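You operate a simulated robot arm through the tools that you are given. There is no shell and no other tool.

Carry out the task below with a simulated robot arm. There is one attempt and no reset: what you move stays moved.

Task
Spray and wipe the pale stain on the side cabinet.
Fine: use the blue cloth, lay it back, then stand the spray bottle on the green desk's bare corner. Set down upright: spray bottle. What is to be rubbed or washed off counts as gone when no trace of it is left.

It is judged by the outcome, as a careful person would: the job done as asked, and still so three seconds after it is handed in. It fails if anything else is knocked over, pushed out of place, dropped, spilled or broken. Flat cloth is picked up by pressing the open fingertips on it (5 to 10 N) and closing them slowly along it; thin cloth reads only 2 to 8 mm in the jaws.

Robot
A 7-joint arm with a two-finger parallel gripper, fixed in place. Base frame: the origin is on the floor under the middle of its stand, x ahead of it, y to its left, z up; the work surface is at about z = 75. Lengths are in cm, angles in degrees, forces in N, time in s.
With the tool pointing down near the work surface it reaches from about 22 to 64 cm from the base axis. Its first joint turns from -166.0 to 166.0 degrees. Payload 1.57 kg.
The TCP is the grasp point between the finger pads, 3 cm short of the fingertips. In the tool frame z runs along the fingers and y along their closing line. Largest opening 8 cm; finger width 1.7, thickness 1.2; the body of the gripper, 4 by 8.2 cm, starts 8 cm behind the TCP.
Orientation is told as [roll, pitch, yaw] about the base's x, y, z axes, in that order, counted from this pose: with the fingers straight down and closing along the base's y, the tool's x points along the base's -x, its y along +y and its z along -z.

Tools
- The arm moves only by the tool step_arm. Its argument "steps" is a list of rows, each a list of 7 numbers: the shift along the tool's x, y, z in units of 30 mm (1.0 is 30 mm), then the turn, a rotation vector about the tool's x, y, z in units of 4 degrees (1.0 is 4 degrees), then the finger opening in mm, from 0 to 80. In form: [[x, y, z, wx, wy, wz, fingers], ...]. A call has 1 to 20 rows; each row shifts and turns the commanded pose from where the row before left it, along the tool's axes as they then stand. A call with a number of a shift or a turn outside -1 to 1 is refused whole. Rows are played at 5 a second. More than 5 cm and 8.6 degrees between two rows, or a gripper value outside its range, and nothing of the call is played. Where a pose cannot be reached the arm comes as near as it can. A force on the tool above 40 N (or 10 N above the force at the start of the call, whichever is more), or a blocked arm, ends the call early, and 0.2 s more pass. The fingers move at their own pace (about 7.2 cm/s each) and stop on an object; they squeeze with about 27 N. The grip force told is the motor's: it shows also when the fingers shut on nothing. Time passes only in rows, and 0.2 s behind the last, so rows that do not move let the fingers close. It gives the time, the measured TCP pose, the force on the tool (base axes), the opening and the grip force at its end, in the units of the frame above (readings bear some noise), with the torque about the TCP (base axes, N m) and any sound that the robot's microphone picked up.
- Cameras (640 x 400 px; columns grow to the right, rows downward): "scene" is fixed at [22.13, -65.01, 149.68]; the picture's right is [0.78, -0.63, 0.00], its down [-0.45, -0.56, -0.70] and it looks along [0.44, 0.55, -0.71] (base axes); focal length 330 px, centre (320, 200). "wrist" rides on the gripper at [7.2, -0.7, -12.2] in the tool frame; the picture's right is [0.09, 1.00, 0.00], its down [-0.84, 0.08, -0.54] and it looks along [-0.54, 0.05, 0.84] (tool axes); focal length 238 px, centre (320, 200). There is no depth. A picture from a camera that has moved, and an enlarged one, comes with that camera's place and axes in the base frame and with its lens.
- capture(camera): a new picture of that camera. No time passes.
- move_column(by): slides the trunk up (or, below 0, down) by that many cm; the arm rides with it, the base frame stays. It gives what a move gives, with no picture.
- enlarge(camera, box): a new picture of the part [left, top, right, bottom] of that camera's present view, enlarged. No time passes.
- close_job(): hands the job in; it is judged then, once.

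Places have to be worked out from the pictures, the camera data and where the tool is seen. Open the gripper and draw the arm clear of the work before you hand the job in, unless the task says otherwise.

The tools are called after ">>>" as name(argument=value, ...) on one line, values as JSON. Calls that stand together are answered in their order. step_arm: Moves the arm, as the interface text tells. Its arguments: {"type":"object","properties":{"steps":{"type":"array","items":{"type":"array","items":{"type":"number"}}}},"required":["steps"]} The other tools are called the same way: move_column (by) moves the trunk up or down; capture (camera) takes a picture; enlarge (camera, box) takes an enlarged picture of a part of a camera's view; close_job () hands the job in.

At the start:

```text
time: 0.0
eef_pos: [45.65, -19.09, 117.63]
orientation: [-0.1, -0.1, 0.0]
wrist_force: [0.4, 1.3, 0.5]
torque: [-0.02, 0.01, 0.0]
grip_width: 7.98
grasp_force: 0.0
trunk travel left (down, up): [-57.5, 41.5]
```

scene: 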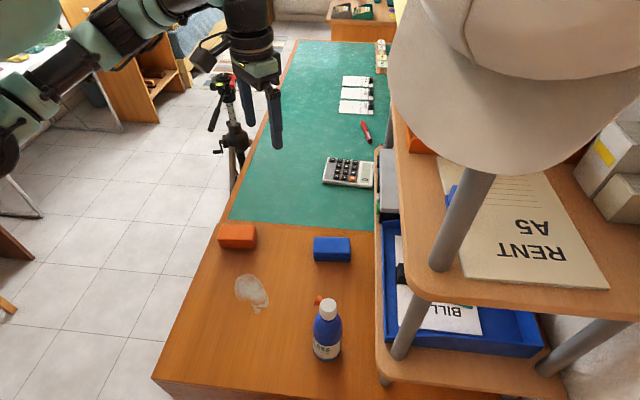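
wrist: 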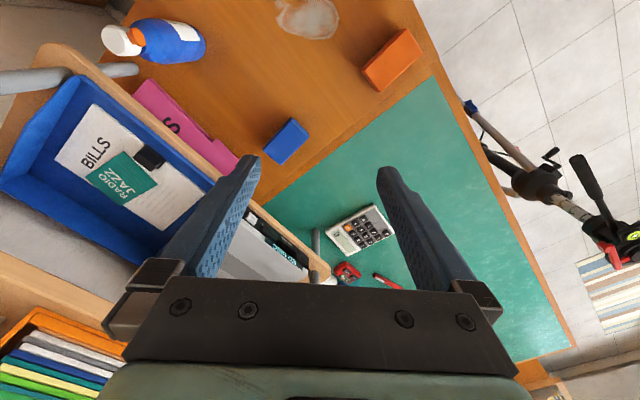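

I'll start by looking more closely at the scene: the stain, the bottle, the blue and orange items, and the desk.

>>> enlarge(camera="scene", box=[180, 200, 400, 380])

>>> enlarge(camera="scene", box=[200, 30, 420, 220])

>>> enlarge(camera="wrist", box=[90, 0, 450, 200])

```text
2.22 times, centred on (290, 290) of scene
camera zoom: at [22.13, -65.01, 149.68], right [0.78, -0.63, 0.0], down [-0.45, -0.56, -0.7], along [0.44, 0.55, -0.71], focal length 733 px, centre (387, 0)
```

zoom: 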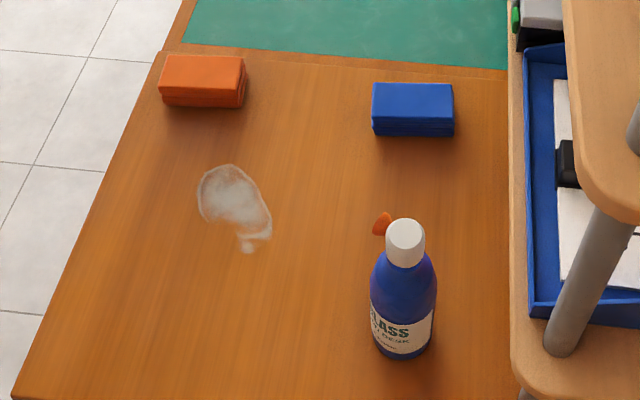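

```text
2.11 times, centred on (310, 125) of scene
camera zoom: at [22.13, -65.01, 149.68], right [0.78, -0.63, 0.0], down [-0.45, -0.56, -0.7], along [0.44, 0.55, -0.71], focal length 694 px, centre (341, 358)
```

zoom: 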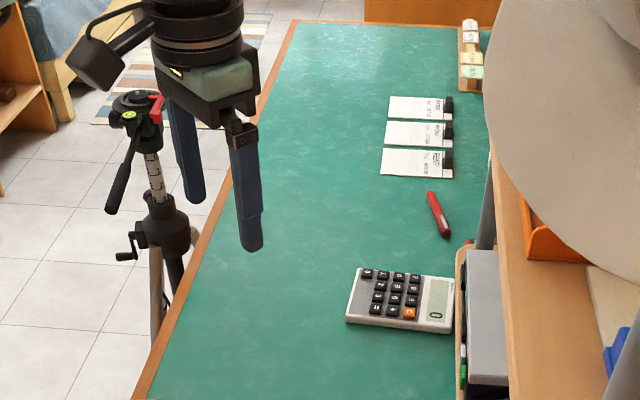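

```text
1.78 times, centred on (270, 100) of wrist
camera zoom: at [38.53, -19.75, 129.95], right [-0.09, 1.0, 0.0], down [0.84, 0.08, 0.54], along [0.54, 0.05, -0.84], focal length 424 px, centre (409, 378)
```

zoom: 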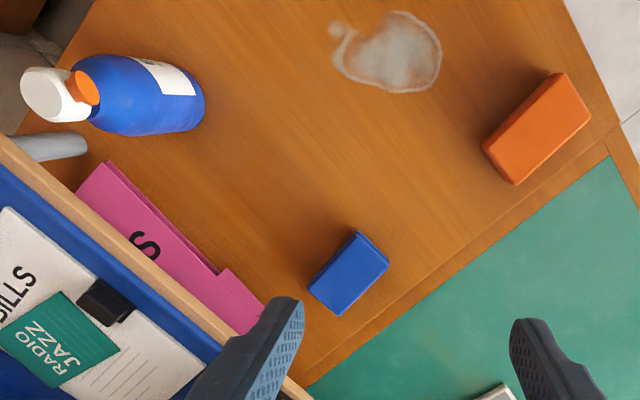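

Next I enlarge the bottle's head in both cameras to learn how it sprays.

>>> enlarge(camera="wrist", box=[90, 5, 220, 85])

>>> enlarge(camera="scene", box=[290, 285, 370, 365])

>>> enlarge(camera="scene", box=[200, 220, 360, 320])

```text
4.92 times, centred on (155, 45) of wrist
camera zoom: at [38.53, -19.75, 129.95], right [-0.09, 1.0, 0.0], down [0.84, 0.08, 0.54], along [0.54, 0.05, -0.84], focal length 1173 px, centre (1132, 963)
```

zoom: 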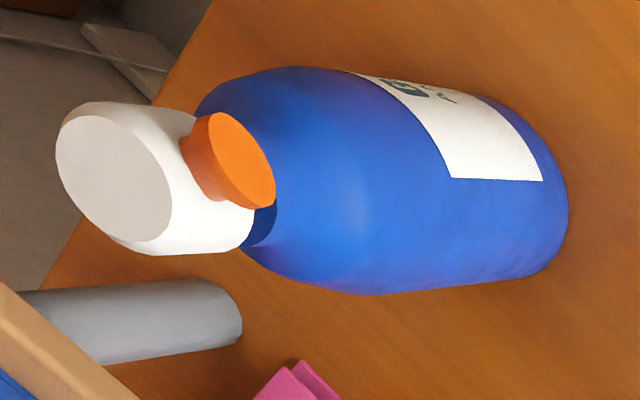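

```text
5.00 times, centred on (330, 325) of scene
camera zoom: at [22.13, -65.01, 149.68], right [0.78, -0.63, 0.0], down [-0.45, -0.56, -0.7], along [0.44, 0.55, -0.71], focal length 1649 px, centre (270, -425)
```

zoom: 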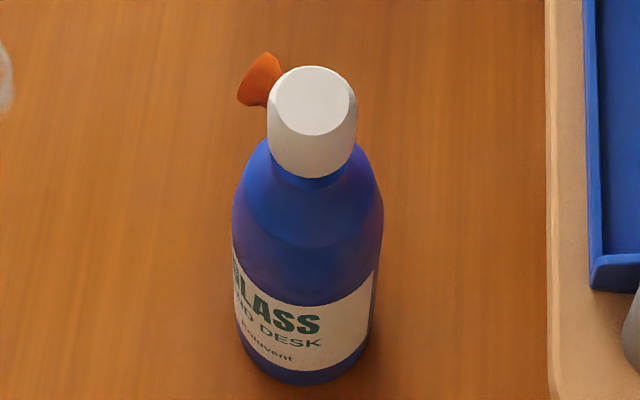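

```text
4.00 times, centred on (280, 270) of scene
camera zoom: at [22.13, -65.01, 149.68], right [0.78, -0.63, 0.0], down [-0.45, -0.56, -0.7], along [0.44, 0.55, -0.71], focal length 1319 px, centre (480, -80)
```

zoom: 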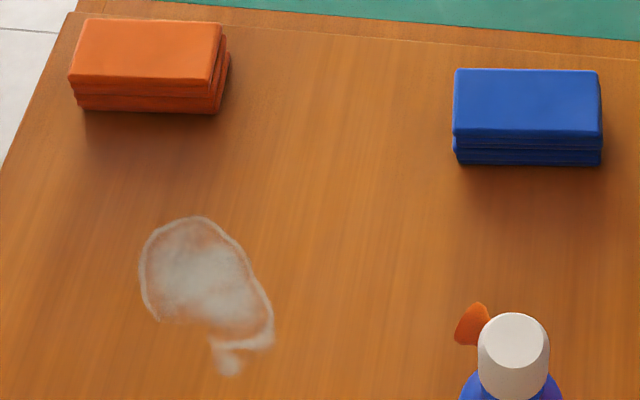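

The bottle stands at about (41, -44), roughly 20 cm tall, with a white head and an orange nozzle facing about +y. I'll move the hand above and inward of it, yawed -45° to match the desk, for a closer look.

>>> step_arm(steps=[[0.467, -0.771, 0.44, 0, 0, 0, 80], [0.467, -0.771, 0.44, 0, 0, 0, 80], [0.467, -0.771, 0.44, 0, 0, 0, 80], [0.467, -0.771, 0.44, 0, 0, 0, 80], [0.467, -0.771, 0.44, 0, 0, 0, 80], [0.467, -0.771, 0.44, 0, 0, 0, 80], [0.467, -0.771, 0.44, 0, 0, 0, 80], [0.467, -0.771, 0.44, 0, 0, 0, 80], [0, 0, 0, 0, 0, 0.9375, 80], [0, 0, 0, 0, 0, 0.9375, 80], [0, 0, 0, 0, 0, 0.9375, 80], [0, 0, 0, 0, 0, 0.9375, 80], [0, 0, 0, 0, 0, 0.9375, 80], [0, 0, 0, 0, 0, 0.9375, 80], [0, 0, 0, 0, 0, 0.9375, 80], [0, 0, 0, 0, 0, 0.9375, 80], [0, 0, 0, 0, 0, 0.9375, 80], [0, 0, 0, 0, 0, 0.9375, 80], [0, 0, 0, 0, 0, 0.9375, 80], [0, 0, 0, 0, 0, 0.9375, 80]])

```text
time: 4.2
eef_pos: [34.59, -37.58, 107.04]
orientation: [0.1, 0.1, -45.1]
wrist_force: [0.2, -0.3, 0.4]
torque: [0.01, -0.01, 0.02]
grip_width: 8.01
grasp_force: 0.0
trunk travel left (down, up): [-57.5, 41.5]
```

The hand is at (34.6, -37.6, 107) with yaw -45°. I capture from both cameras.

>>> capture(camera="wrist")

>>> capture(camera="scene")

```text
taken
camera wrist: at [28.94, -32.96, 119.4], right [0.64, 0.77, 0.0], down [0.65, -0.54, 0.54], along [0.42, -0.35, -0.84], focal length 238 px, centre (320, 200)
```

wrist: 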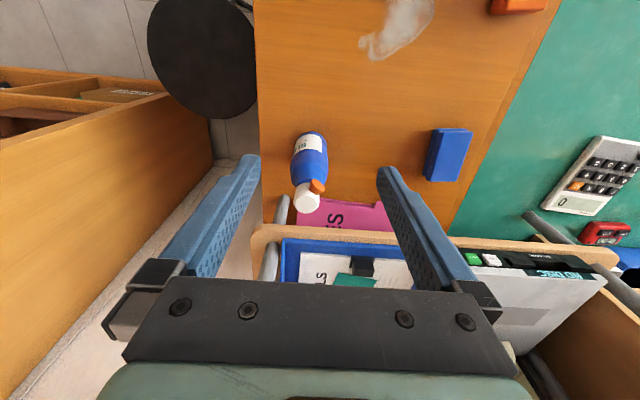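

```text
taken
```

scene: 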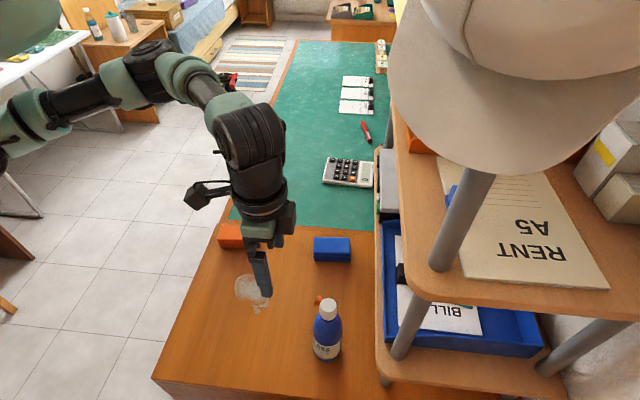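

The bottle's position is confirmed near (40.8, -45). I enlarge it to read the head and the nozzle direction.

>>> enlarge(camera="wrist", box=[270, 115, 350, 225])

>>> enlarge(camera="wrist", box=[250, 0, 570, 200])

```text
3.64 times, centred on (310, 170) of wrist
camera zoom: at [28.94, -32.96, 119.4], right [0.64, 0.77, 0.0], down [0.65, -0.54, 0.54], along [0.42, -0.35, -0.84], focal length 867 px, centre (356, 309)
```

zoom: 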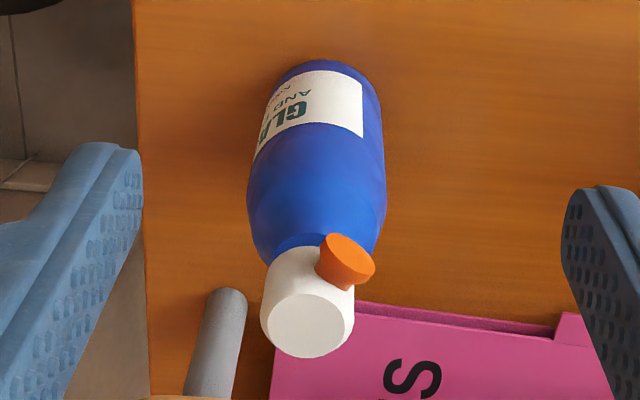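

```text
2.00 times, centred on (410, 100) of wrist
camera zoom: at [28.94, -32.96, 119.4], right [0.64, 0.77, 0.0], down [0.65, -0.54, 0.54], along [0.42, -0.35, -0.84], focal length 477 px, centre (140, 400)
```

zoom: 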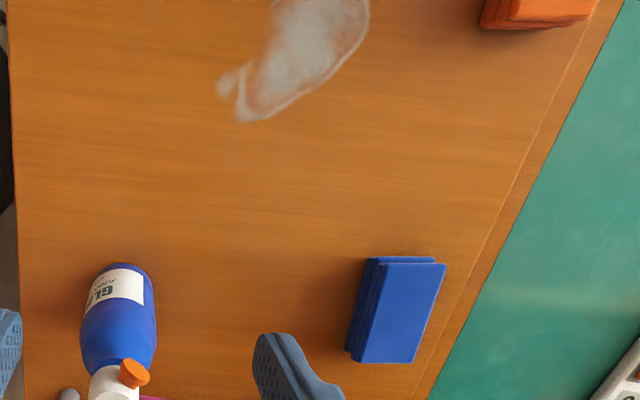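

The head top is near z = 95.7 and the body is about 6 cm wide at (40.5, -44.6). I'll grip it mid-body with the hand tilted 35° outward along +x, so the nozzle (+y) stays to the side. First I turn yaw back to 0 and tilt while still high.

>>> step_arm(steps=[[0, 0, 0, 0, 0, -0.9375, 80], [0, 0, 0, 0, 0, -0.9375, 80], [0, 0, 0, 0, 0, -0.9375, 80], [0, 0, 0, 0, 0, -0.9375, 80], [0, 0, 0, 0, 0, -0.9375, 80], [0, 0, 0, 0, 0, -0.9375, 80], [0, 0, 0, 0, 0, -0.9375, 80], [0, 0, 0, 0, 0, -0.9375, 80], [0, 0, 0, 0, 0, -0.9375, 80], [0, 0, 0, 0, 0, -0.9375, 80], [0, 0, 0, 0, 0, -0.9375, 80], [0, 0, 0, 0, 0, -0.9375, 80]])

>>> step_arm(steps=[[0, 0, 0, 0, -0.9722, 0, 80], [0, 0, 0, 0, -0.9722, 0, 80], [0, 0, 0, 0, -0.9722, 0, 80], [0, 0, 0, 0, -0.9722, 0, 80], [0, 0, 0, 0, -0.9722, 0, 80], [0, 0, 0, 0, -0.9722, 0, 80], [0, 0, 0, 0, -0.9722, 0, 80], [0, 0, 0, 0, -0.9722, 0, 80], [0, 0, 0, 0, -0.9722, 0, 80]])

```text
time: 6.8
eef_pos: [34.48, -37.42, 107.04]
orientation: [-0.1, 0.0, 0.0]
wrist_force: [-0.4, 0.0, 0.2]
torque: [-0.03, -0.01, -0.01]
grip_width: 8.0
grasp_force: 0.1
trunk travel left (down, up): [-57.5, 41.5]
```

```text
time: 8.8
eef_pos: [34.58, -37.58, 107.15]
orientation: [-0.1, -35.1, 0.0]
wrist_force: [0.9, 0.2, -0.4]
torque: [0.02, -0.01, -0.02]
grip_width: 8.0
grasp_force: 0.0
trunk travel left (down, up): [-57.5, 41.5]
```

Tilt is -35° as planned. I move to the pre-grasp point, 14 cm back from the bottle along the finger axis.

>>> step_arm(steps=[[0.529, -0.389, 0.552, 0, 0, 0, 80], [0.529, -0.389, 0.552, 0, 0, 0, 80], [0.529, -0.389, 0.552, 0, 0, 0, 80], [0.529, -0.389, 0.552, 0, 0, 0, 80], [0.529, -0.389, 0.552, 0, 0, 0, 80], [0.529, -0.389, 0.552, 0, 0, 0, 80]])

>>> capture(camera="wrist")

>>> capture(camera="scene")

```text
time: 10.2
eef_pos: [32.43, -44.4, 93.61]
orientation: [0.0, -35.1, 0.1]
wrist_force: [-0.4, -0.4, 0.1]
torque: [0.02, -0.03, 0.01]
grip_width: 7.99
grasp_force: 0.0
trunk travel left (down, up): [-57.5, 41.5]
```

```text
taken
camera wrist: at [19.48, -45.16, 99.44], right [-0.08, 1.0, -0.05], down [0.37, 0.08, 0.92], along [0.92, 0.05, -0.38], focal length 238 px, centre (320, 200)
```

wrist: 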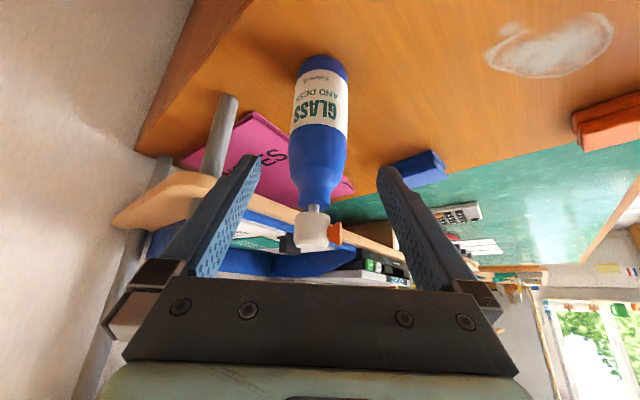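

```text
taken
```

scene: 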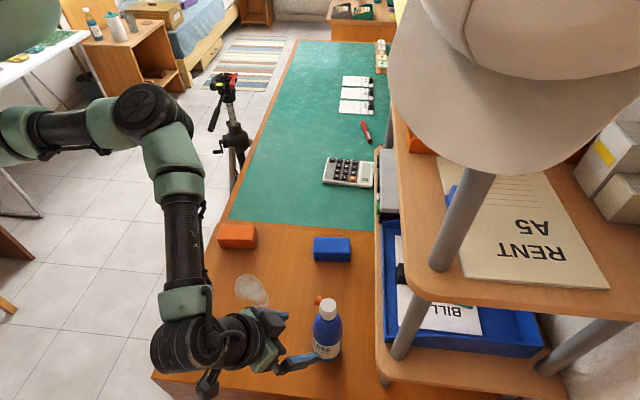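

The bottle is seen from the side now, and there seems to be a thin stem under the white head. I enlarge it.

>>> enlarge(camera="wrist", box=[270, 170, 370, 260])

>>> enlarge(camera="wrist", box=[240, 40, 400, 260])

```text
4.44 times, centred on (320, 215) of wrist
camera zoom: at [19.48, -45.16, 99.44], right [-0.08, 1.0, -0.05], down [0.37, 0.08, 0.92], along [0.92, 0.05, -0.38], focal length 1059 px, centre (320, 133)
```

zoom: 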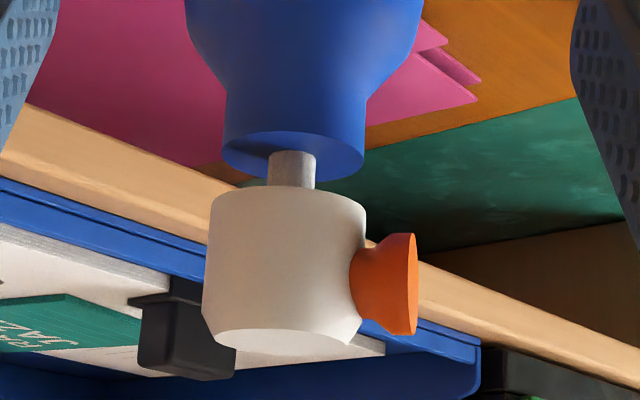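

```text
1.82 times, centred on (320, 150) of wrist
camera zoom: at [19.48, -45.16, 99.44], right [-0.08, 1.0, -0.05], down [0.37, 0.08, 0.92], along [0.92, 0.05, -0.38], focal length 433 px, centre (320, 291)
```

zoom: 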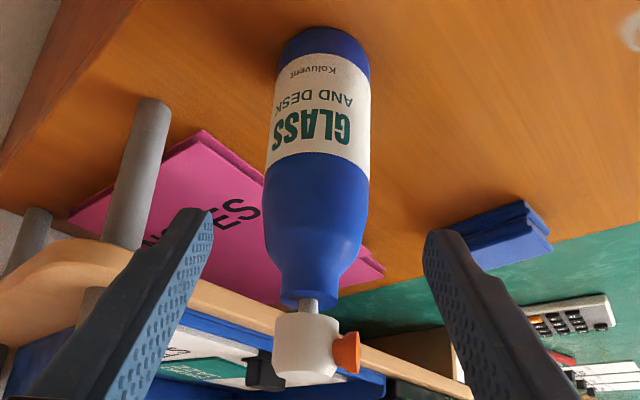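

The head is a push-down pump: it sits on a bare metal stem with about 1 cm of travel. Its nozzle azimuth is about 103°, and the stain bears 104° from the bottle, so it already faces the stain. I'll press the head straight down with closed fingertips, so first I back up, straighten the hand and go above the head.

>>> step_arm(steps=[[-0.536, 0, -0.764, 0, 0, 0, 80], [-0.536, 0, -0.764, 0, 0, 0, 80], [-0.536, 0, -0.764, 0, 0, 0, 80], [-0.536, 0, -0.764, 0, 0, 0, 80], [-0.536, 0, -0.764, 0, 0, 0, 80], [0, 0, 0, 0, 0.975, 0, 40], [0, 0, 0, 0, 0.975, 0, 0], [0, 0, 0, 0, 0.975, 0, 0], [0, 0, 0, 0, 0.975, 0, 0], [0, 0, 0, 0, 0.975, 0, 0], [0, 0, 0, 0, 0.975, 0, 0], [0, 0, 0, 0, 0.975, 0, 0], [0, 0, 0, 0, 0.975, 0, 0], [0, 0, 0, 0, 0.975, 0, 0]])

>>> step_arm(steps=[[-0.67, 0, 0, 0, 0, 0, 0], [-0.67, 0, 0, 0, 0, 0, 0], [-0.67, 0, 0, 0, 0, 0, 0], [-0.67, -0.07, 0, 0, 0, 0, 0]])

>>> capture(camera="wrist")

>>> capture(camera="scene")

```text
time: 13.2
eef_pos: [32.41, -44.63, 107.42]
orientation: [-0.1, 0.0, 0.0]
wrist_force: [0.1, -0.5, -0.7]
torque: [0.01, 0.0, -0.01]
grip_width: 0.02
grasp_force: 21.3
trunk travel left (down, up): [-57.5, 41.5]
```

```text
time: 14.2
eef_pos: [40.44, -44.83, 107.47]
orientation: [0.0, 0.2, 0.1]
wrist_force: [0.6, 0.5, 0.1]
torque: [-0.04, -0.05, 0.03]
grip_width: 0.01
grasp_force: 21.2
trunk travel left (down, up): [-57.5, 41.5]
```

```text
taken
camera wrist: at [33.27, -45.42, 119.81], right [-0.09, 1.0, 0.0], down [0.84, 0.08, 0.54], along [0.54, 0.05, -0.84], focal length 238 px, centre (320, 200)
```

wrist: 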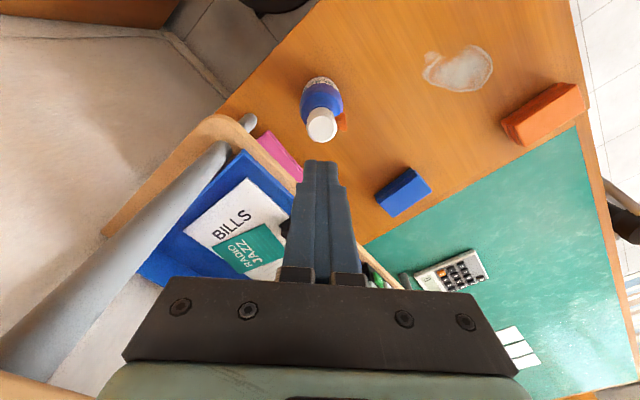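

```text
taken
```

scene: 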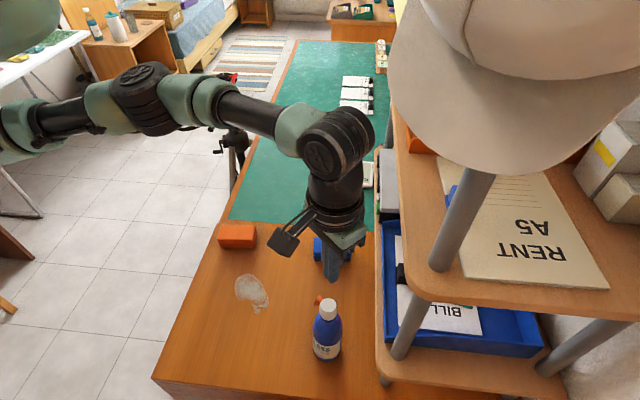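

I enlarge the wrist view to measure the head centre before lowering.

>>> enlarge(camera="wrist", box=[270, 60, 370, 200])

>>> enlarge(camera="scene", box=[260, 220, 400, 370])

```text
2.86 times, centred on (320, 130) of wrist
camera zoom: at [33.27, -45.42, 119.81], right [-0.09, 1.0, 0.0], down [0.84, 0.08, 0.54], along [0.54, 0.05, -0.84], focal length 681 px, centre (320, 400)
```

zoom: 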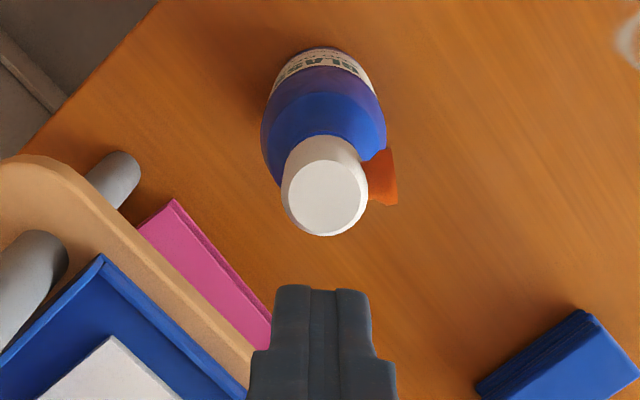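

```text
2.67 times, centred on (330, 295) of scene
camera zoom: at [22.13, -65.01, 149.68], right [0.78, -0.63, 0.0], down [-0.45, -0.56, -0.7], along [0.44, 0.55, -0.71], focal length 879 px, centre (293, -53)
```

zoom: 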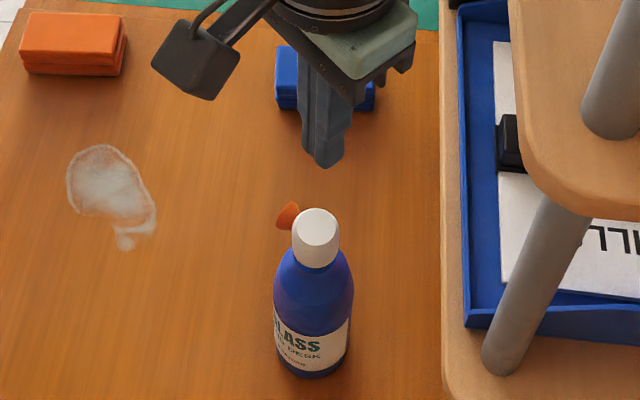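

The head centre measures (40.3, -44.6), almost under the closed fingertips. I lower to just above it and check.

>>> step_arm(steps=[[0.03, 0.04, 0.6, 0, 0, 0, 0], [0.03, 0.04, 0.6, 0, 0, 0, 0], [0, 0, 0.6, 0, 0, 0, 0], [0, 0, 0.6, 0, 0, 0, 0]])

>>> enlarge(camera="wrist", box=[250, 50, 410, 210])

>>> enlarge(camera="scene", box=[260, 220, 400, 370])

```text
time: 15.2
eef_pos: [40.16, -44.43, 100.15]
orientation: [0.0, 0.1, 0.1]
wrist_force: [0.2, -1.0, -0.3]
torque: [0.01, -0.01, 0.0]
grip_width: 0.0
grasp_force: 21.2
trunk travel left (down, up): [-57.5, 41.5]
```

```text
2.50 times, centred on (330, 130) of wrist
camera zoom: at [33.02, -45.05, 112.51], right [-0.09, 1.0, 0.0], down [0.84, 0.08, 0.54], along [0.54, 0.05, -0.84], focal length 596 px, centre (295, 375)
```

zoom: 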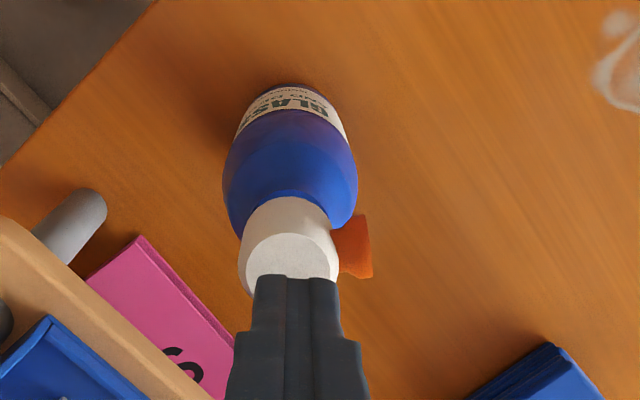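

```text
2.67 times, centred on (330, 295) of scene
camera zoom: at [22.13, -65.01, 149.68], right [0.78, -0.63, 0.0], down [-0.45, -0.56, -0.7], along [0.44, 0.55, -0.71], focal length 879 px, centre (293, -53)
```

zoom: 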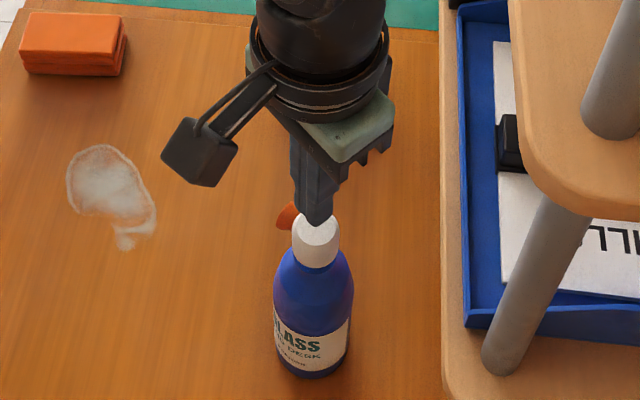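

Fingertips sit centred over the head. I press down in small steps and watch force and sound.

>>> step_arm(steps=[[0, 0, 0.25, 0, 0, 0, 0], [0, 0, 0.15, 0, 0, 0, 0], [0, 0, 0.1, 0, 0, 0, 0], [0, 0, 0.1, 0, 0, 0, 0]])

```text
time: 16.2
eef_pos: [40.24, -44.58, 98.44]
orientation: [-0.1, 0.0, -0.1]
wrist_force: [0.5, -0.2, -0.8]
torque: [0.03, 0.01, 0.02]
grip_width: 0.0
grasp_force: 21.1
trunk travel left (down, up): [-57.5, 41.5]
```

No contact yet at TCP z = 98.44. I continue downward in 3 mm steps.

>>> step_arm(steps=[[0, 0, 0.1, 0, 0, 0, 0], [0, 0, 0.1, 0, 0, 0, 0]])

```text
time: 16.8
eef_pos: [40.43, -44.55, 97.84]
orientation: [0.1, -0.1, -0.1]
wrist_force: [-1.5, 0.5, 2.4]
torque: [0.01, 0.02, 0.0]
grip_width: 0.01
grasp_force: 20.9
trunk travel left (down, up): [-57.5, 41.5]
heard: click
```

A click was heard with about 2 N of contact. I check the picture, then keep pressing.

>>> enlarge(camera="scene", box=[200, 220, 400, 370])

>>> enlarge(camera="wrist", box=[250, 50, 410, 210])

```text
2.67 times, centred on (300, 295) of scene
camera zoom: at [22.13, -65.01, 149.68], right [0.78, -0.63, 0.0], down [-0.45, -0.56, -0.7], along [0.44, 0.55, -0.71], focal length 879 px, centre (373, -53)
```

zoom: 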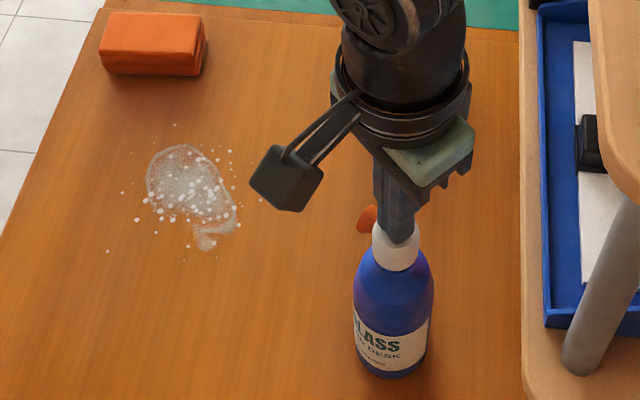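

```text
2.50 times, centred on (330, 130) of wrist
camera zoom: at [33.13, -45.19, 110.18], right [-0.09, 1.0, 0.0], down [0.84, 0.08, 0.54], along [0.54, 0.05, -0.84], focal length 596 px, centre (295, 375)
```

zoom: 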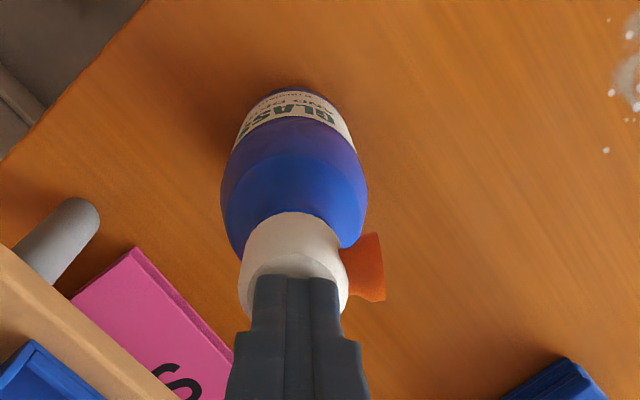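

The click was a spray: droplets now cover the stain. I lift off the head, then move over to look at the blue cloth near (57.8, -25.6).

>>> step_arm(steps=[[0, 0, -0.5, 0, 0, 0, 0], [0, 0, -0.8, 0, 0, 0, 0], [0, 0, -0.9, 0, 0, 0, 0], [0, 0, -0.9, 0, 0, 0, 0], [-0.467, 0.878, 0.15, 0, 0, 0, 0], [-0.467, 0.878, 0.15, 0, 0, 0, 0], [-0.467, 0.878, 0.15, 0, 0, 0, 0], [-0.467, 0.878, 0.15, 0, 0, 0, 0], [-0.467, 0.878, 0.25, 0, 0, 0, 0], [-0.467, 0.878, 0.25, 0, 0, 0, 0], [-0.467, 0.878, 0.25, 0, 0, 0, 0], [-0.467, 0.878, 0.25, 0, 0, 0, 0], [-0.467, 0.878, 0.25, 0, 0, 0, 0]])

>>> step_arm(steps=[[0, 0, 0, 0, 0, 0.9375, 80], [0, 0, 0, 0, 0, 0.9375, 80], [0, 0, 0, 0, 0, 0.9375, 80], [0, 0, 0, 0, 0, 0.9375, 80], [0, 0, 0, 0, 0, 0.9375, 80], [0, 0, 0, 0, 0, 0.9375, 80], [0, 0, 0, 0, 0, 0.9375, 80], [0, 0, 0, 0, 0, 0.9375, 80], [0, 0, 0, 0, 0, 0.9375, 80], [0, 0, 0, 0, 0, 0.9375, 80], [0, 0, 0, 0, 0, 0.9375, 80], [0, 0, 0, 0, 0, 0.9375, 80]])

>>> capture(camera="wrist")

>>> capture(camera="scene")

```text
time: 19.6
eef_pos: [53.06, -20.78, 101.63]
orientation: [0.0, 0.0, 0.0]
wrist_force: [0.5, -0.2, -0.5]
torque: [0.0, 0.0, -0.04]
grip_width: 0.0
grasp_force: 21.3
trunk travel left (down, up): [-57.5, 41.5]
```

```text
time: 22.2
eef_pos: [52.95, -20.99, 101.62]
orientation: [0.0, 0.1, -45.1]
wrist_force: [-0.2, 0.4, -0.3]
torque: [0.0, -0.01, -0.04]
grip_width: 8.01
grasp_force: 0.1
trunk travel left (down, up): [-57.5, 41.5]
```

```text
taken
camera wrist: at [47.39, -16.29, 113.86], right [0.64, 0.77, 0.0], down [0.65, -0.54, 0.54], along [0.42, -0.35, -0.84], focal length 238 px, centre (320, 200)
```

wrist: 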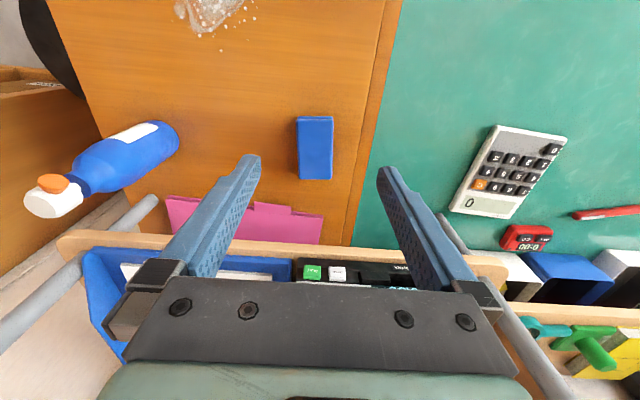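

```text
taken
```

scene: 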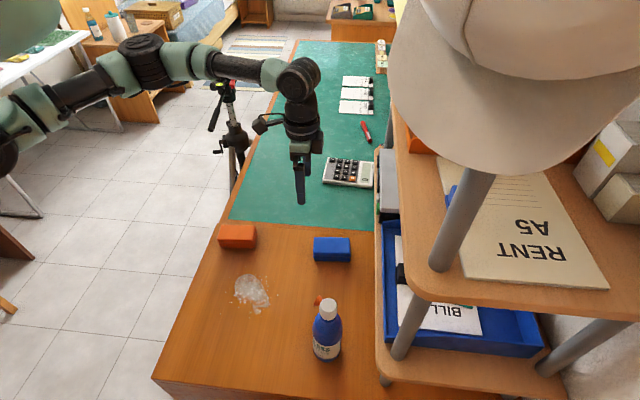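

>>> enlarge(camera="wrist", box=[265, 90, 365, 200])

>>> enlarge(camera="scene", box=[290, 220, 370, 280])

>>> enlarge(camera="scene", box=[210, 260, 290, 320])

```text
3.64 times, centred on (315, 145) of wrist
camera zoom: at [47.39, -16.29, 113.86], right [0.64, 0.77, 0.0], down [0.65, -0.54, 0.54], along [0.42, -0.35, -0.84], focal length 867 px, centre (338, 400)
```

zoom: 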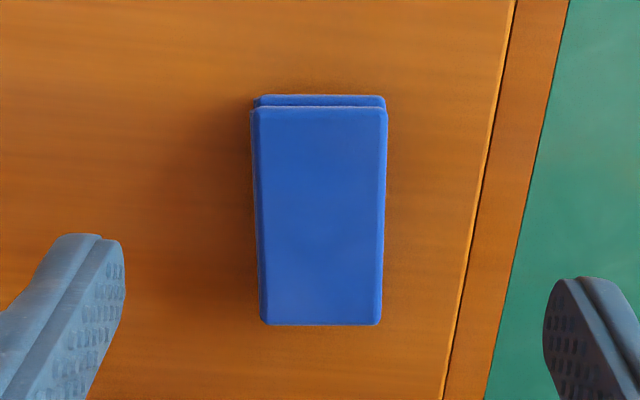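

```text
6.67 times, centred on (330, 250) of scene
camera zoom: at [22.13, -65.01, 149.68], right [0.78, -0.63, 0.0], down [-0.45, -0.56, -0.7], along [0.44, 0.55, -0.71], focal length 2198 px, centre (253, -133)
```

zoom: 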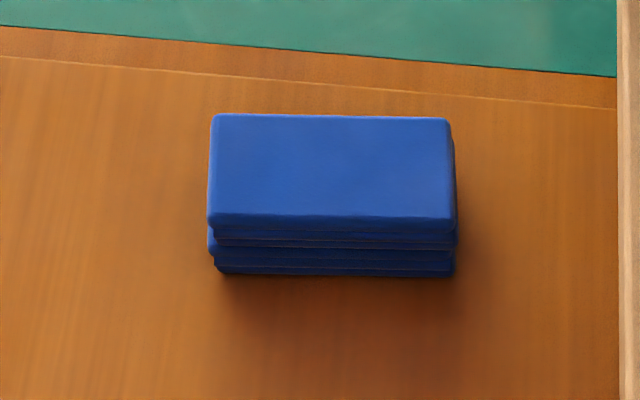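

```text
6.67 times, centred on (250, 290) of scene
camera zoom: at [22.13, -65.01, 149.68], right [0.78, -0.63, 0.0], down [-0.45, -0.56, -0.7], along [0.44, 0.55, -0.71], focal length 2198 px, centre (787, -400)
```

zoom: 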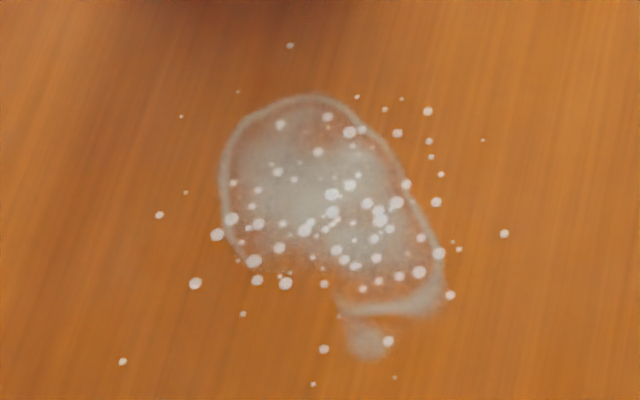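

The blue cloth is a folded pad, about 10 × 5.7 × 4 cm, centred near (57.5, -25.5) with its long side along azimuth -40°. I align the yaw to -40°, move above it and lower part-way to check.

>>> step_arm(steps=[[0, 0, 0, 0, 0, -0.635, 80], [0, 0, 0, 0, 0, -0.635, 80], [-0.709, -0.058, 0.2, 0, 0, 0, 80], [-0.709, -0.058, 0.2, 0, 0, 0, 80], [-0.709, -0.058, 0.2, 0, 0, 0, 80], [0, 0, 0.75, 0, 0, 0, 80], [0, 0, 0.75, 0, 0, 0, 80], [0, 0, 0.75, 0, 0, 0, 80], [0, 0, 0.75, 0, 0, 0, 80], [0, 0, 0.75, 0, 0, 0, 80], [0, 0, 0.75, 0, 0, 0, 80]])

>>> capture(camera="wrist")

>>> enlarge(camera="scene", box=[260, 170, 400, 290])

```text
time: 24.6
eef_pos: [57.41, -25.12, 86.44]
orientation: [0.1, -0.1, -39.7]
wrist_force: [-0.6, 0.7, -0.4]
torque: [0.0, 0.01, -0.02]
grip_width: 7.98
grasp_force: 0.0
trunk travel left (down, up): [-57.5, 41.5]
```

```text
taken
camera wrist: at [51.46, -21.08, 98.67], right [0.56, 0.83, 0.0], down [0.69, -0.47, 0.54], along [0.45, -0.31, -0.84], focal length 238 px, centre (320, 200)
```

wrist: 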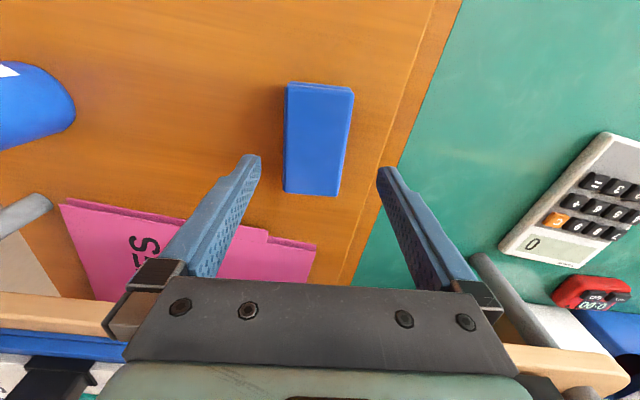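

```text
3.33 times, centred on (330, 230) of scene
camera zoom: at [22.13, -65.01, 149.68], right [0.78, -0.63, 0.0], down [-0.45, -0.56, -0.7], along [0.44, 0.55, -0.71], focal length 1099 px, centre (287, 100)
```

zoom: 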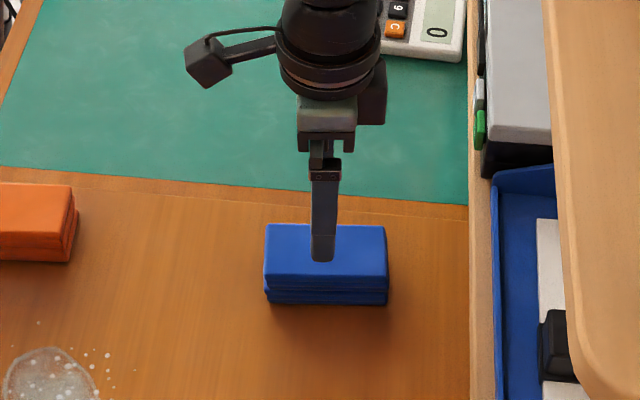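

The pad is slightly toward tool -y (about 0.5 cm). I centre on it and lower so the fingertips end about 1.3 cm above the cabinet.

>>> step_arm(steps=[[0.03, -0.15, 0.3, 0, 0, 0, 80], [0, 0, 0.5, 0, 0, 0, 80], [0, 0, 0.5, 0, 0, 0, 80], [0, 0, 0.5, 0, 0, 0, 80], [0, 0, 0.5, 0, 0, 0, 80]])

>>> capture(camera="wrist")

>>> enlarge(camera="scene", box=[260, 170, 400, 290])

```text
time: 25.8
eef_pos: [57.09, -25.51, 84.76]
orientation: [0.0, 0.0, -39.8]
wrist_force: [-0.6, 0.5, -0.6]
torque: [0.01, 0.01, -0.01]
grip_width: 8.0
grasp_force: 0.1
out of reach, approached as far as the arm can: row 2, 3, 4, 5
trunk travel left (down, up): [-57.5, 41.5]
```

```text
taken
camera wrist: at [51.02, -21.43, 97.04], right [0.57, 0.82, 0.0], down [0.69, -0.48, 0.54], along [0.45, -0.31, -0.84], focal length 238 px, centre (320, 200)
```

wrist: 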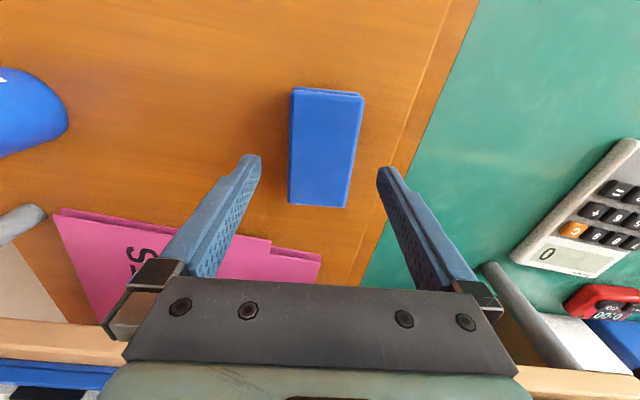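

```text
3.33 times, centred on (330, 230) of scene
camera zoom: at [22.13, -65.01, 149.68], right [0.78, -0.63, 0.0], down [-0.45, -0.56, -0.7], along [0.44, 0.55, -0.71], focal length 1099 px, centre (287, 100)
```

zoom: 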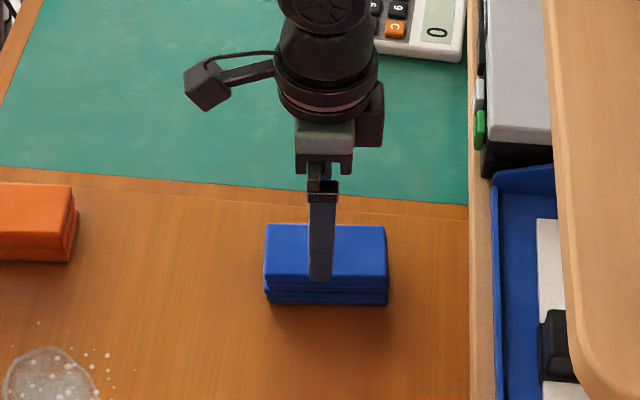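

The arm is at its reach limit at this height, so I'll use the trunk to lower the hand straight down instead.

>>> move_column(by=-3)

>>> enlarge(camera="scene", box=[260, 170, 400, 290])

>>> capture(camera="wrist")

```text
time: 26.6
eef_pos: [56.85, -25.43, 81.96]
orientation: [0.0, -0.1, -39.8]
wrist_force: [-0.7, 0.3, 0.1]
torque: [-0.03, -0.01, 0.02]
grip_width: 7.98
grasp_force: 0.1
trunk travel left (down, up): [-54.5, 44.5]
```

```text
3.33 times, centred on (330, 230) of scene
camera zoom: at [22.13, -65.01, 149.68], right [0.78, -0.63, 0.0], down [-0.45, -0.56, -0.7], along [0.44, 0.55, -0.71], focal length 1099 px, centre (287, 100)
```

zoom: 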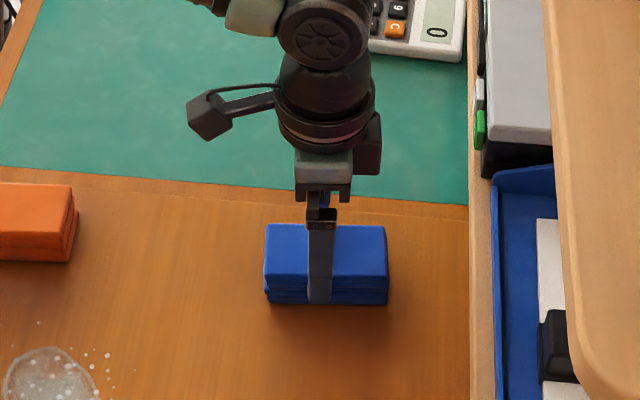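

```text
taken
camera wrist: at [51.02, -21.42, 94.05], right [0.57, 0.82, 0.0], down [0.69, -0.48, 0.54], along [0.45, -0.31, -0.84], focal length 238 px, centre (320, 200)
```

wrist: 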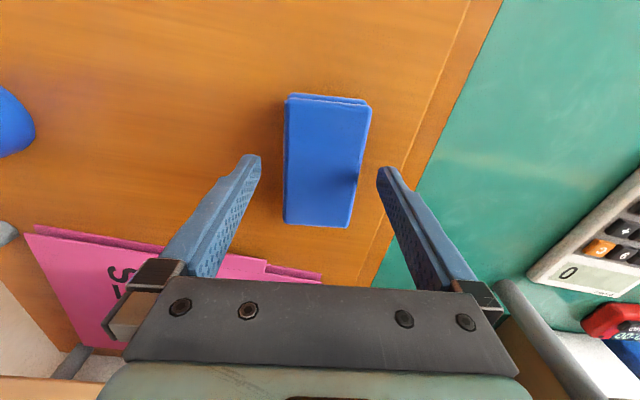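

Fingers straddle the pad with clearance on both sides. I lower the trunk a further 2.3 cm so the tips are about 1.6 cm above the cabinet.

>>> move_column(by=-2.3)

>>> enlarge(camera="scene", box=[260, 170, 400, 290])

```text
time: 27.2
eef_pos: [56.98, -25.53, 79.45]
orientation: [0.1, -0.1, -40.0]
wrist_force: [-0.1, 0.0, 0.0]
torque: [0.0, -0.02, 0.01]
grip_width: 8.01
grasp_force: 0.0
trunk travel left (down, up): [-52.2, 46.8]
```

```text
3.33 times, centred on (330, 230) of scene
camera zoom: at [22.13, -65.01, 149.68], right [0.78, -0.63, 0.0], down [-0.45, -0.56, -0.7], along [0.44, 0.55, -0.71], focal length 1099 px, centre (287, 100)
```

zoom: 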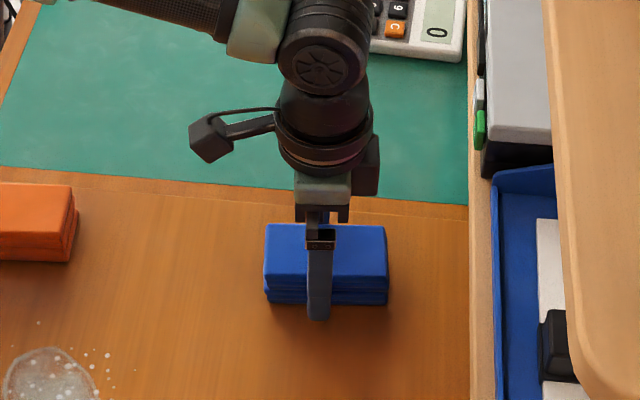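

I close the fingers gradually on the pad.

>>> step_arm(steps=[[0, 0, 0, 0, 0, 0, 72], [0, 0, 0, 0, 0, 0, 65], [0, 0, 0, 0, 0, 0, 60], [0, 0, 0, 0, 0, 0, 55], [0, 0, 0, 0, 0, 0, 50], [0, 0, 0, 0, 0, 0, 45], [0, 0, 0, 0, 0, 0, 45]])

>>> capture(camera="wrist")

```text
time: 28.8
eef_pos: [57.05, -25.4, 79.46]
orientation: [0.0, 0.0, -39.9]
wrist_force: [0.4, 0.8, 0.9]
torque: [0.02, -0.02, 0.02]
grip_width: 5.48
grasp_force: 27.2
trunk travel left (down, up): [-52.2, 46.8]
```

```text
taken
camera wrist: at [51.02, -21.42, 91.75], right [0.57, 0.82, 0.0], down [0.69, -0.48, 0.54], along [0.45, -0.31, -0.84], focal length 238 px, centre (320, 200)
```

wrist: 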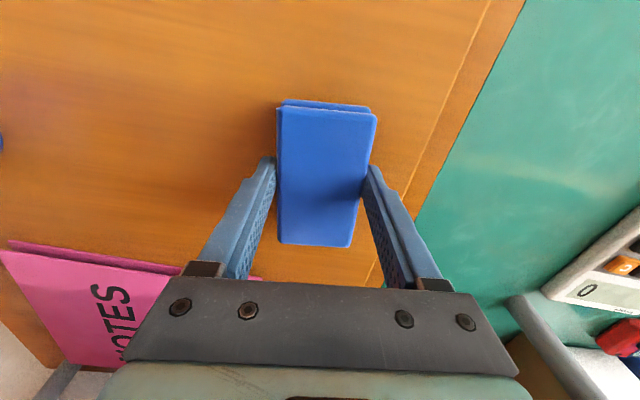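

The pad is gripped at 5.5 cm width, taken at TCP (57.0, -25.5, 79.45), yaw -40, which is where it must go back. I lift it straight up with the trunk.

>>> move_column(by=6)

>>> capture(camera="scene")

```text
time: 29.8
eef_pos: [57.04, -25.59, 85.48]
orientation: [0.0, 0.0, -39.9]
wrist_force: [-0.2, 0.0, -0.7]
torque: [-0.01, -0.02, -0.01]
grip_width: 5.51
grasp_force: 26.7
trunk travel left (down, up): [-58.2, 40.8]
```

```text
taken
```

scene: 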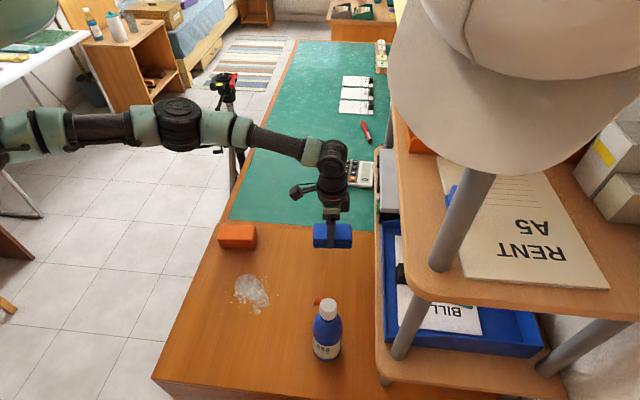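

The pad lifted cleanly. I carry it over to the far end of the stain.

>>> step_arm(steps=[[0.819, -0.228, 0, 0, 0, 0, 45], [0.819, -0.228, 0, 0, 0, 0, 45], [0.819, -0.228, 0, 0, 0, 0, 45], [0.819, -0.228, 0, 0, 0, 0, 45], [0.819, -0.228, 0, 0, 0, 0, 45], [0.819, -0.228, 0, 0, 0, 0, 45], [0.819, -0.228, 0, 0, 0, 0, 45], [0.819, -0.228, 0, 0, 0, 0, 45], [0.819, -0.228, 0, 0, 0, 0, 45]])

>>> capture(camera="wrist")

>>> capture(camera="scene")

```text
time: 31.8
eef_pos: [36.02, -16.0, 85.49]
orientation: [0.0, -0.1, -39.7]
wrist_force: [1.0, 0.0, -0.3]
torque: [-0.02, 0.05, 0.01]
grip_width: 5.48
grasp_force: 27.2
trunk travel left (down, up): [-58.2, 40.8]
```

```text
taken
camera wrist: at [29.98, -11.99, 97.67], right [0.57, 0.82, 0.0], down [0.69, -0.48, 0.54], along [0.45, -0.31, -0.84], focal length 238 px, centre (320, 200)
```

wrist: 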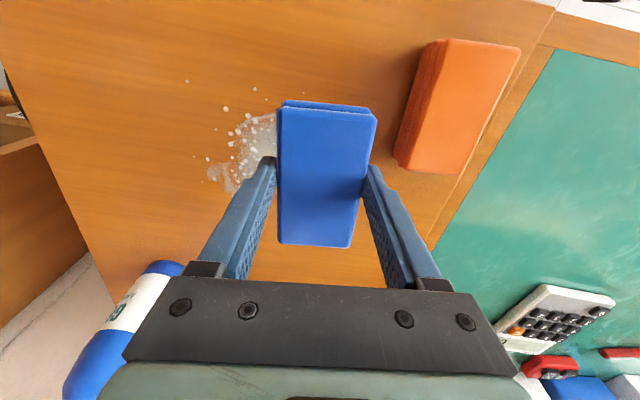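

```text
taken
```

scene: 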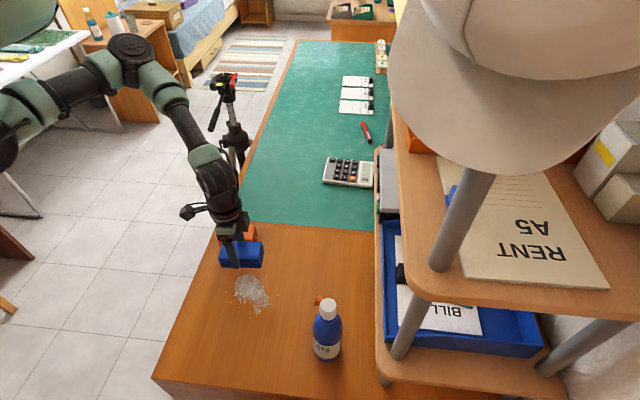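

The wrist view shows the stain beside the pad. I descend towards contact.

>>> step_arm(steps=[[0, 0, 0.6, 0, 0, 0, 45], [0, 0, 0.6, 0, 0, 0, 45], [0, 0, 0.6, 0, 0, 0, 45], [0, 0, 0.1, 0, 0, 0, 45], [0, 0, 0.1, 0, 0, 0, 45], [0, 0, 0.05, 0, 0, 0, 45]])

```text
time: 33.2
eef_pos: [36.12, -16.0, 79.47]
orientation: [-0.1, -0.2, -40.0]
wrist_force: [-0.7, 0.9, 18.9]
torque: [0.22, 0.4, 0.03]
grip_width: 5.51
grasp_force: 27.1
trunk travel left (down, up): [-58.2, 40.8]
```

Contact force is 19 N, a bit firm. I ease off by about 1 mm.

>>> step_arm(steps=[[0, 0, -0.025, 0, 0, 0, 45], [0, 0, 0, 0, 0, 0, 45]])

```text
time: 33.8
eef_pos: [36.15, -16.02, 79.49]
orientation: [0.0, -0.1, -39.9]
wrist_force: [-0.5, -2.6, 19.1]
torque: [-0.13, 0.04, 0.0]
grip_width: 5.51
grasp_force: 26.8
trunk travel left (down, up): [-58.2, 40.8]
```

>>> step_arm(steps=[[0, 0, -0.05, 0, 0, 0, 45], [0, 0, 0, 0, 0, 0, 45]])

```text
time: 34.4
eef_pos: [36.08, -15.9, 79.45]
orientation: [0.2, -0.1, -39.8]
wrist_force: [1.5, -2.6, 6.5]
torque: [-0.4, -0.27, -0.05]
grip_width: 5.49
grasp_force: 27.2
trunk travel left (down, up): [-58.2, 40.8]
```

Now about 6.5 N. I wipe the first stroke toward the near side along the pad's short direction.

>>> step_arm(steps=[[0, -0.29, 0, 0, 0, 0, 45], [0, -0.29, 0, 0, 0, 0, 45], [0, -0.29, 0, 0, 0, 0, 45], [0, -0.29, 0, 0, 0, 0, 45], [0, -0.29, 0, 0, 0, 0, 45], [0, -0.29, 0, 0, 0, 0, 45], [0, -0.29, 0, 0, 0, 0, 45], [0, -0.29, 0, 0, 0, 0, 45], [0, -0.29, 0, 0, 0, 0, 45], [0, -0.29, 0, 0, 0, 0, 45], [0, -0.29, 0, 0, 0, 0, 45], [0, -0.29, 0, 0, 0, 0, 45], [0, -0.29, 0, 0, 0, 0, 45], [0, -0.29, 0, 0, 0, 0, 45], [0, -0.29, 0, 0, 0, 0, 45], [0, -0.29, 0, 0, 0, 0, 45]])

>>> capture(camera="wrist")

>>> enlarge(camera="scene", box=[180, 220, 340, 330])

```text
time: 37.8
eef_pos: [27.18, -26.75, 79.56]
orientation: [0.2, 0.0, -40.0]
wrist_force: [-0.4, -0.4, -1.0]
torque: [0.0, 0.0, 0.01]
grip_width: 5.52
grasp_force: 27.2
trunk travel left (down, up): [-58.2, 40.8]
```

```text
taken
camera wrist: at [21.25, -22.6, 91.78], right [0.57, 0.82, 0.0], down [0.69, -0.48, 0.54], along [0.45, -0.31, -0.84], focal length 238 px, centre (320, 200)
```

wrist: 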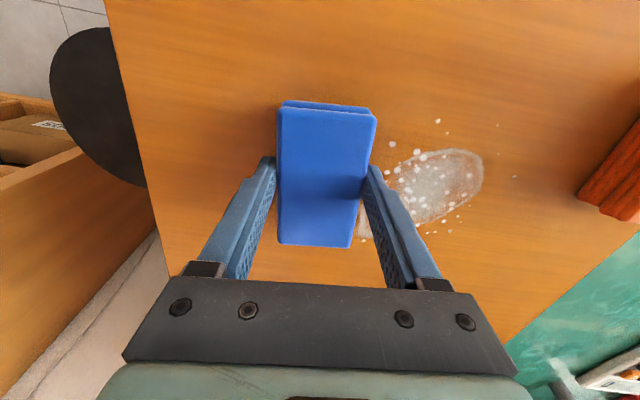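

```text
3.64 times, centred on (260, 275) of scene
camera zoom: at [22.13, -65.01, 149.68], right [0.78, -0.63, 0.0], down [-0.45, -0.56, -0.7], along [0.44, 0.55, -0.71], focal length 1199 px, centre (538, -73)
```

zoom: 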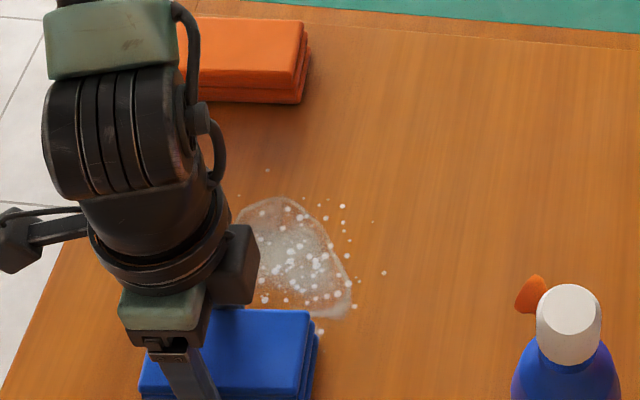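

Contact was lost along that stroke, so little came off. I shift the pad to line up with the stain's centre line and press again before stroking back.

>>> step_arm(steps=[[-0.5, 0, 0, 0, 0, 0, 45], [-0.5, 0, 0, 0, 0, 0, 45], [0, 0, 0.05, 0, 0, 0, 45], [0, 0, 0, 0, 0, 0, 45]])

```text
time: 38.8
eef_pos: [29.42, -28.48, 79.5]
orientation: [0.1, -0.2, -39.9]
wrist_force: [0.2, 1.9, 13.4]
torque: [0.21, 0.22, -0.03]
grip_width: 5.52
grasp_force: 27.1
trunk travel left (down, up): [-58.2, 40.8]
```

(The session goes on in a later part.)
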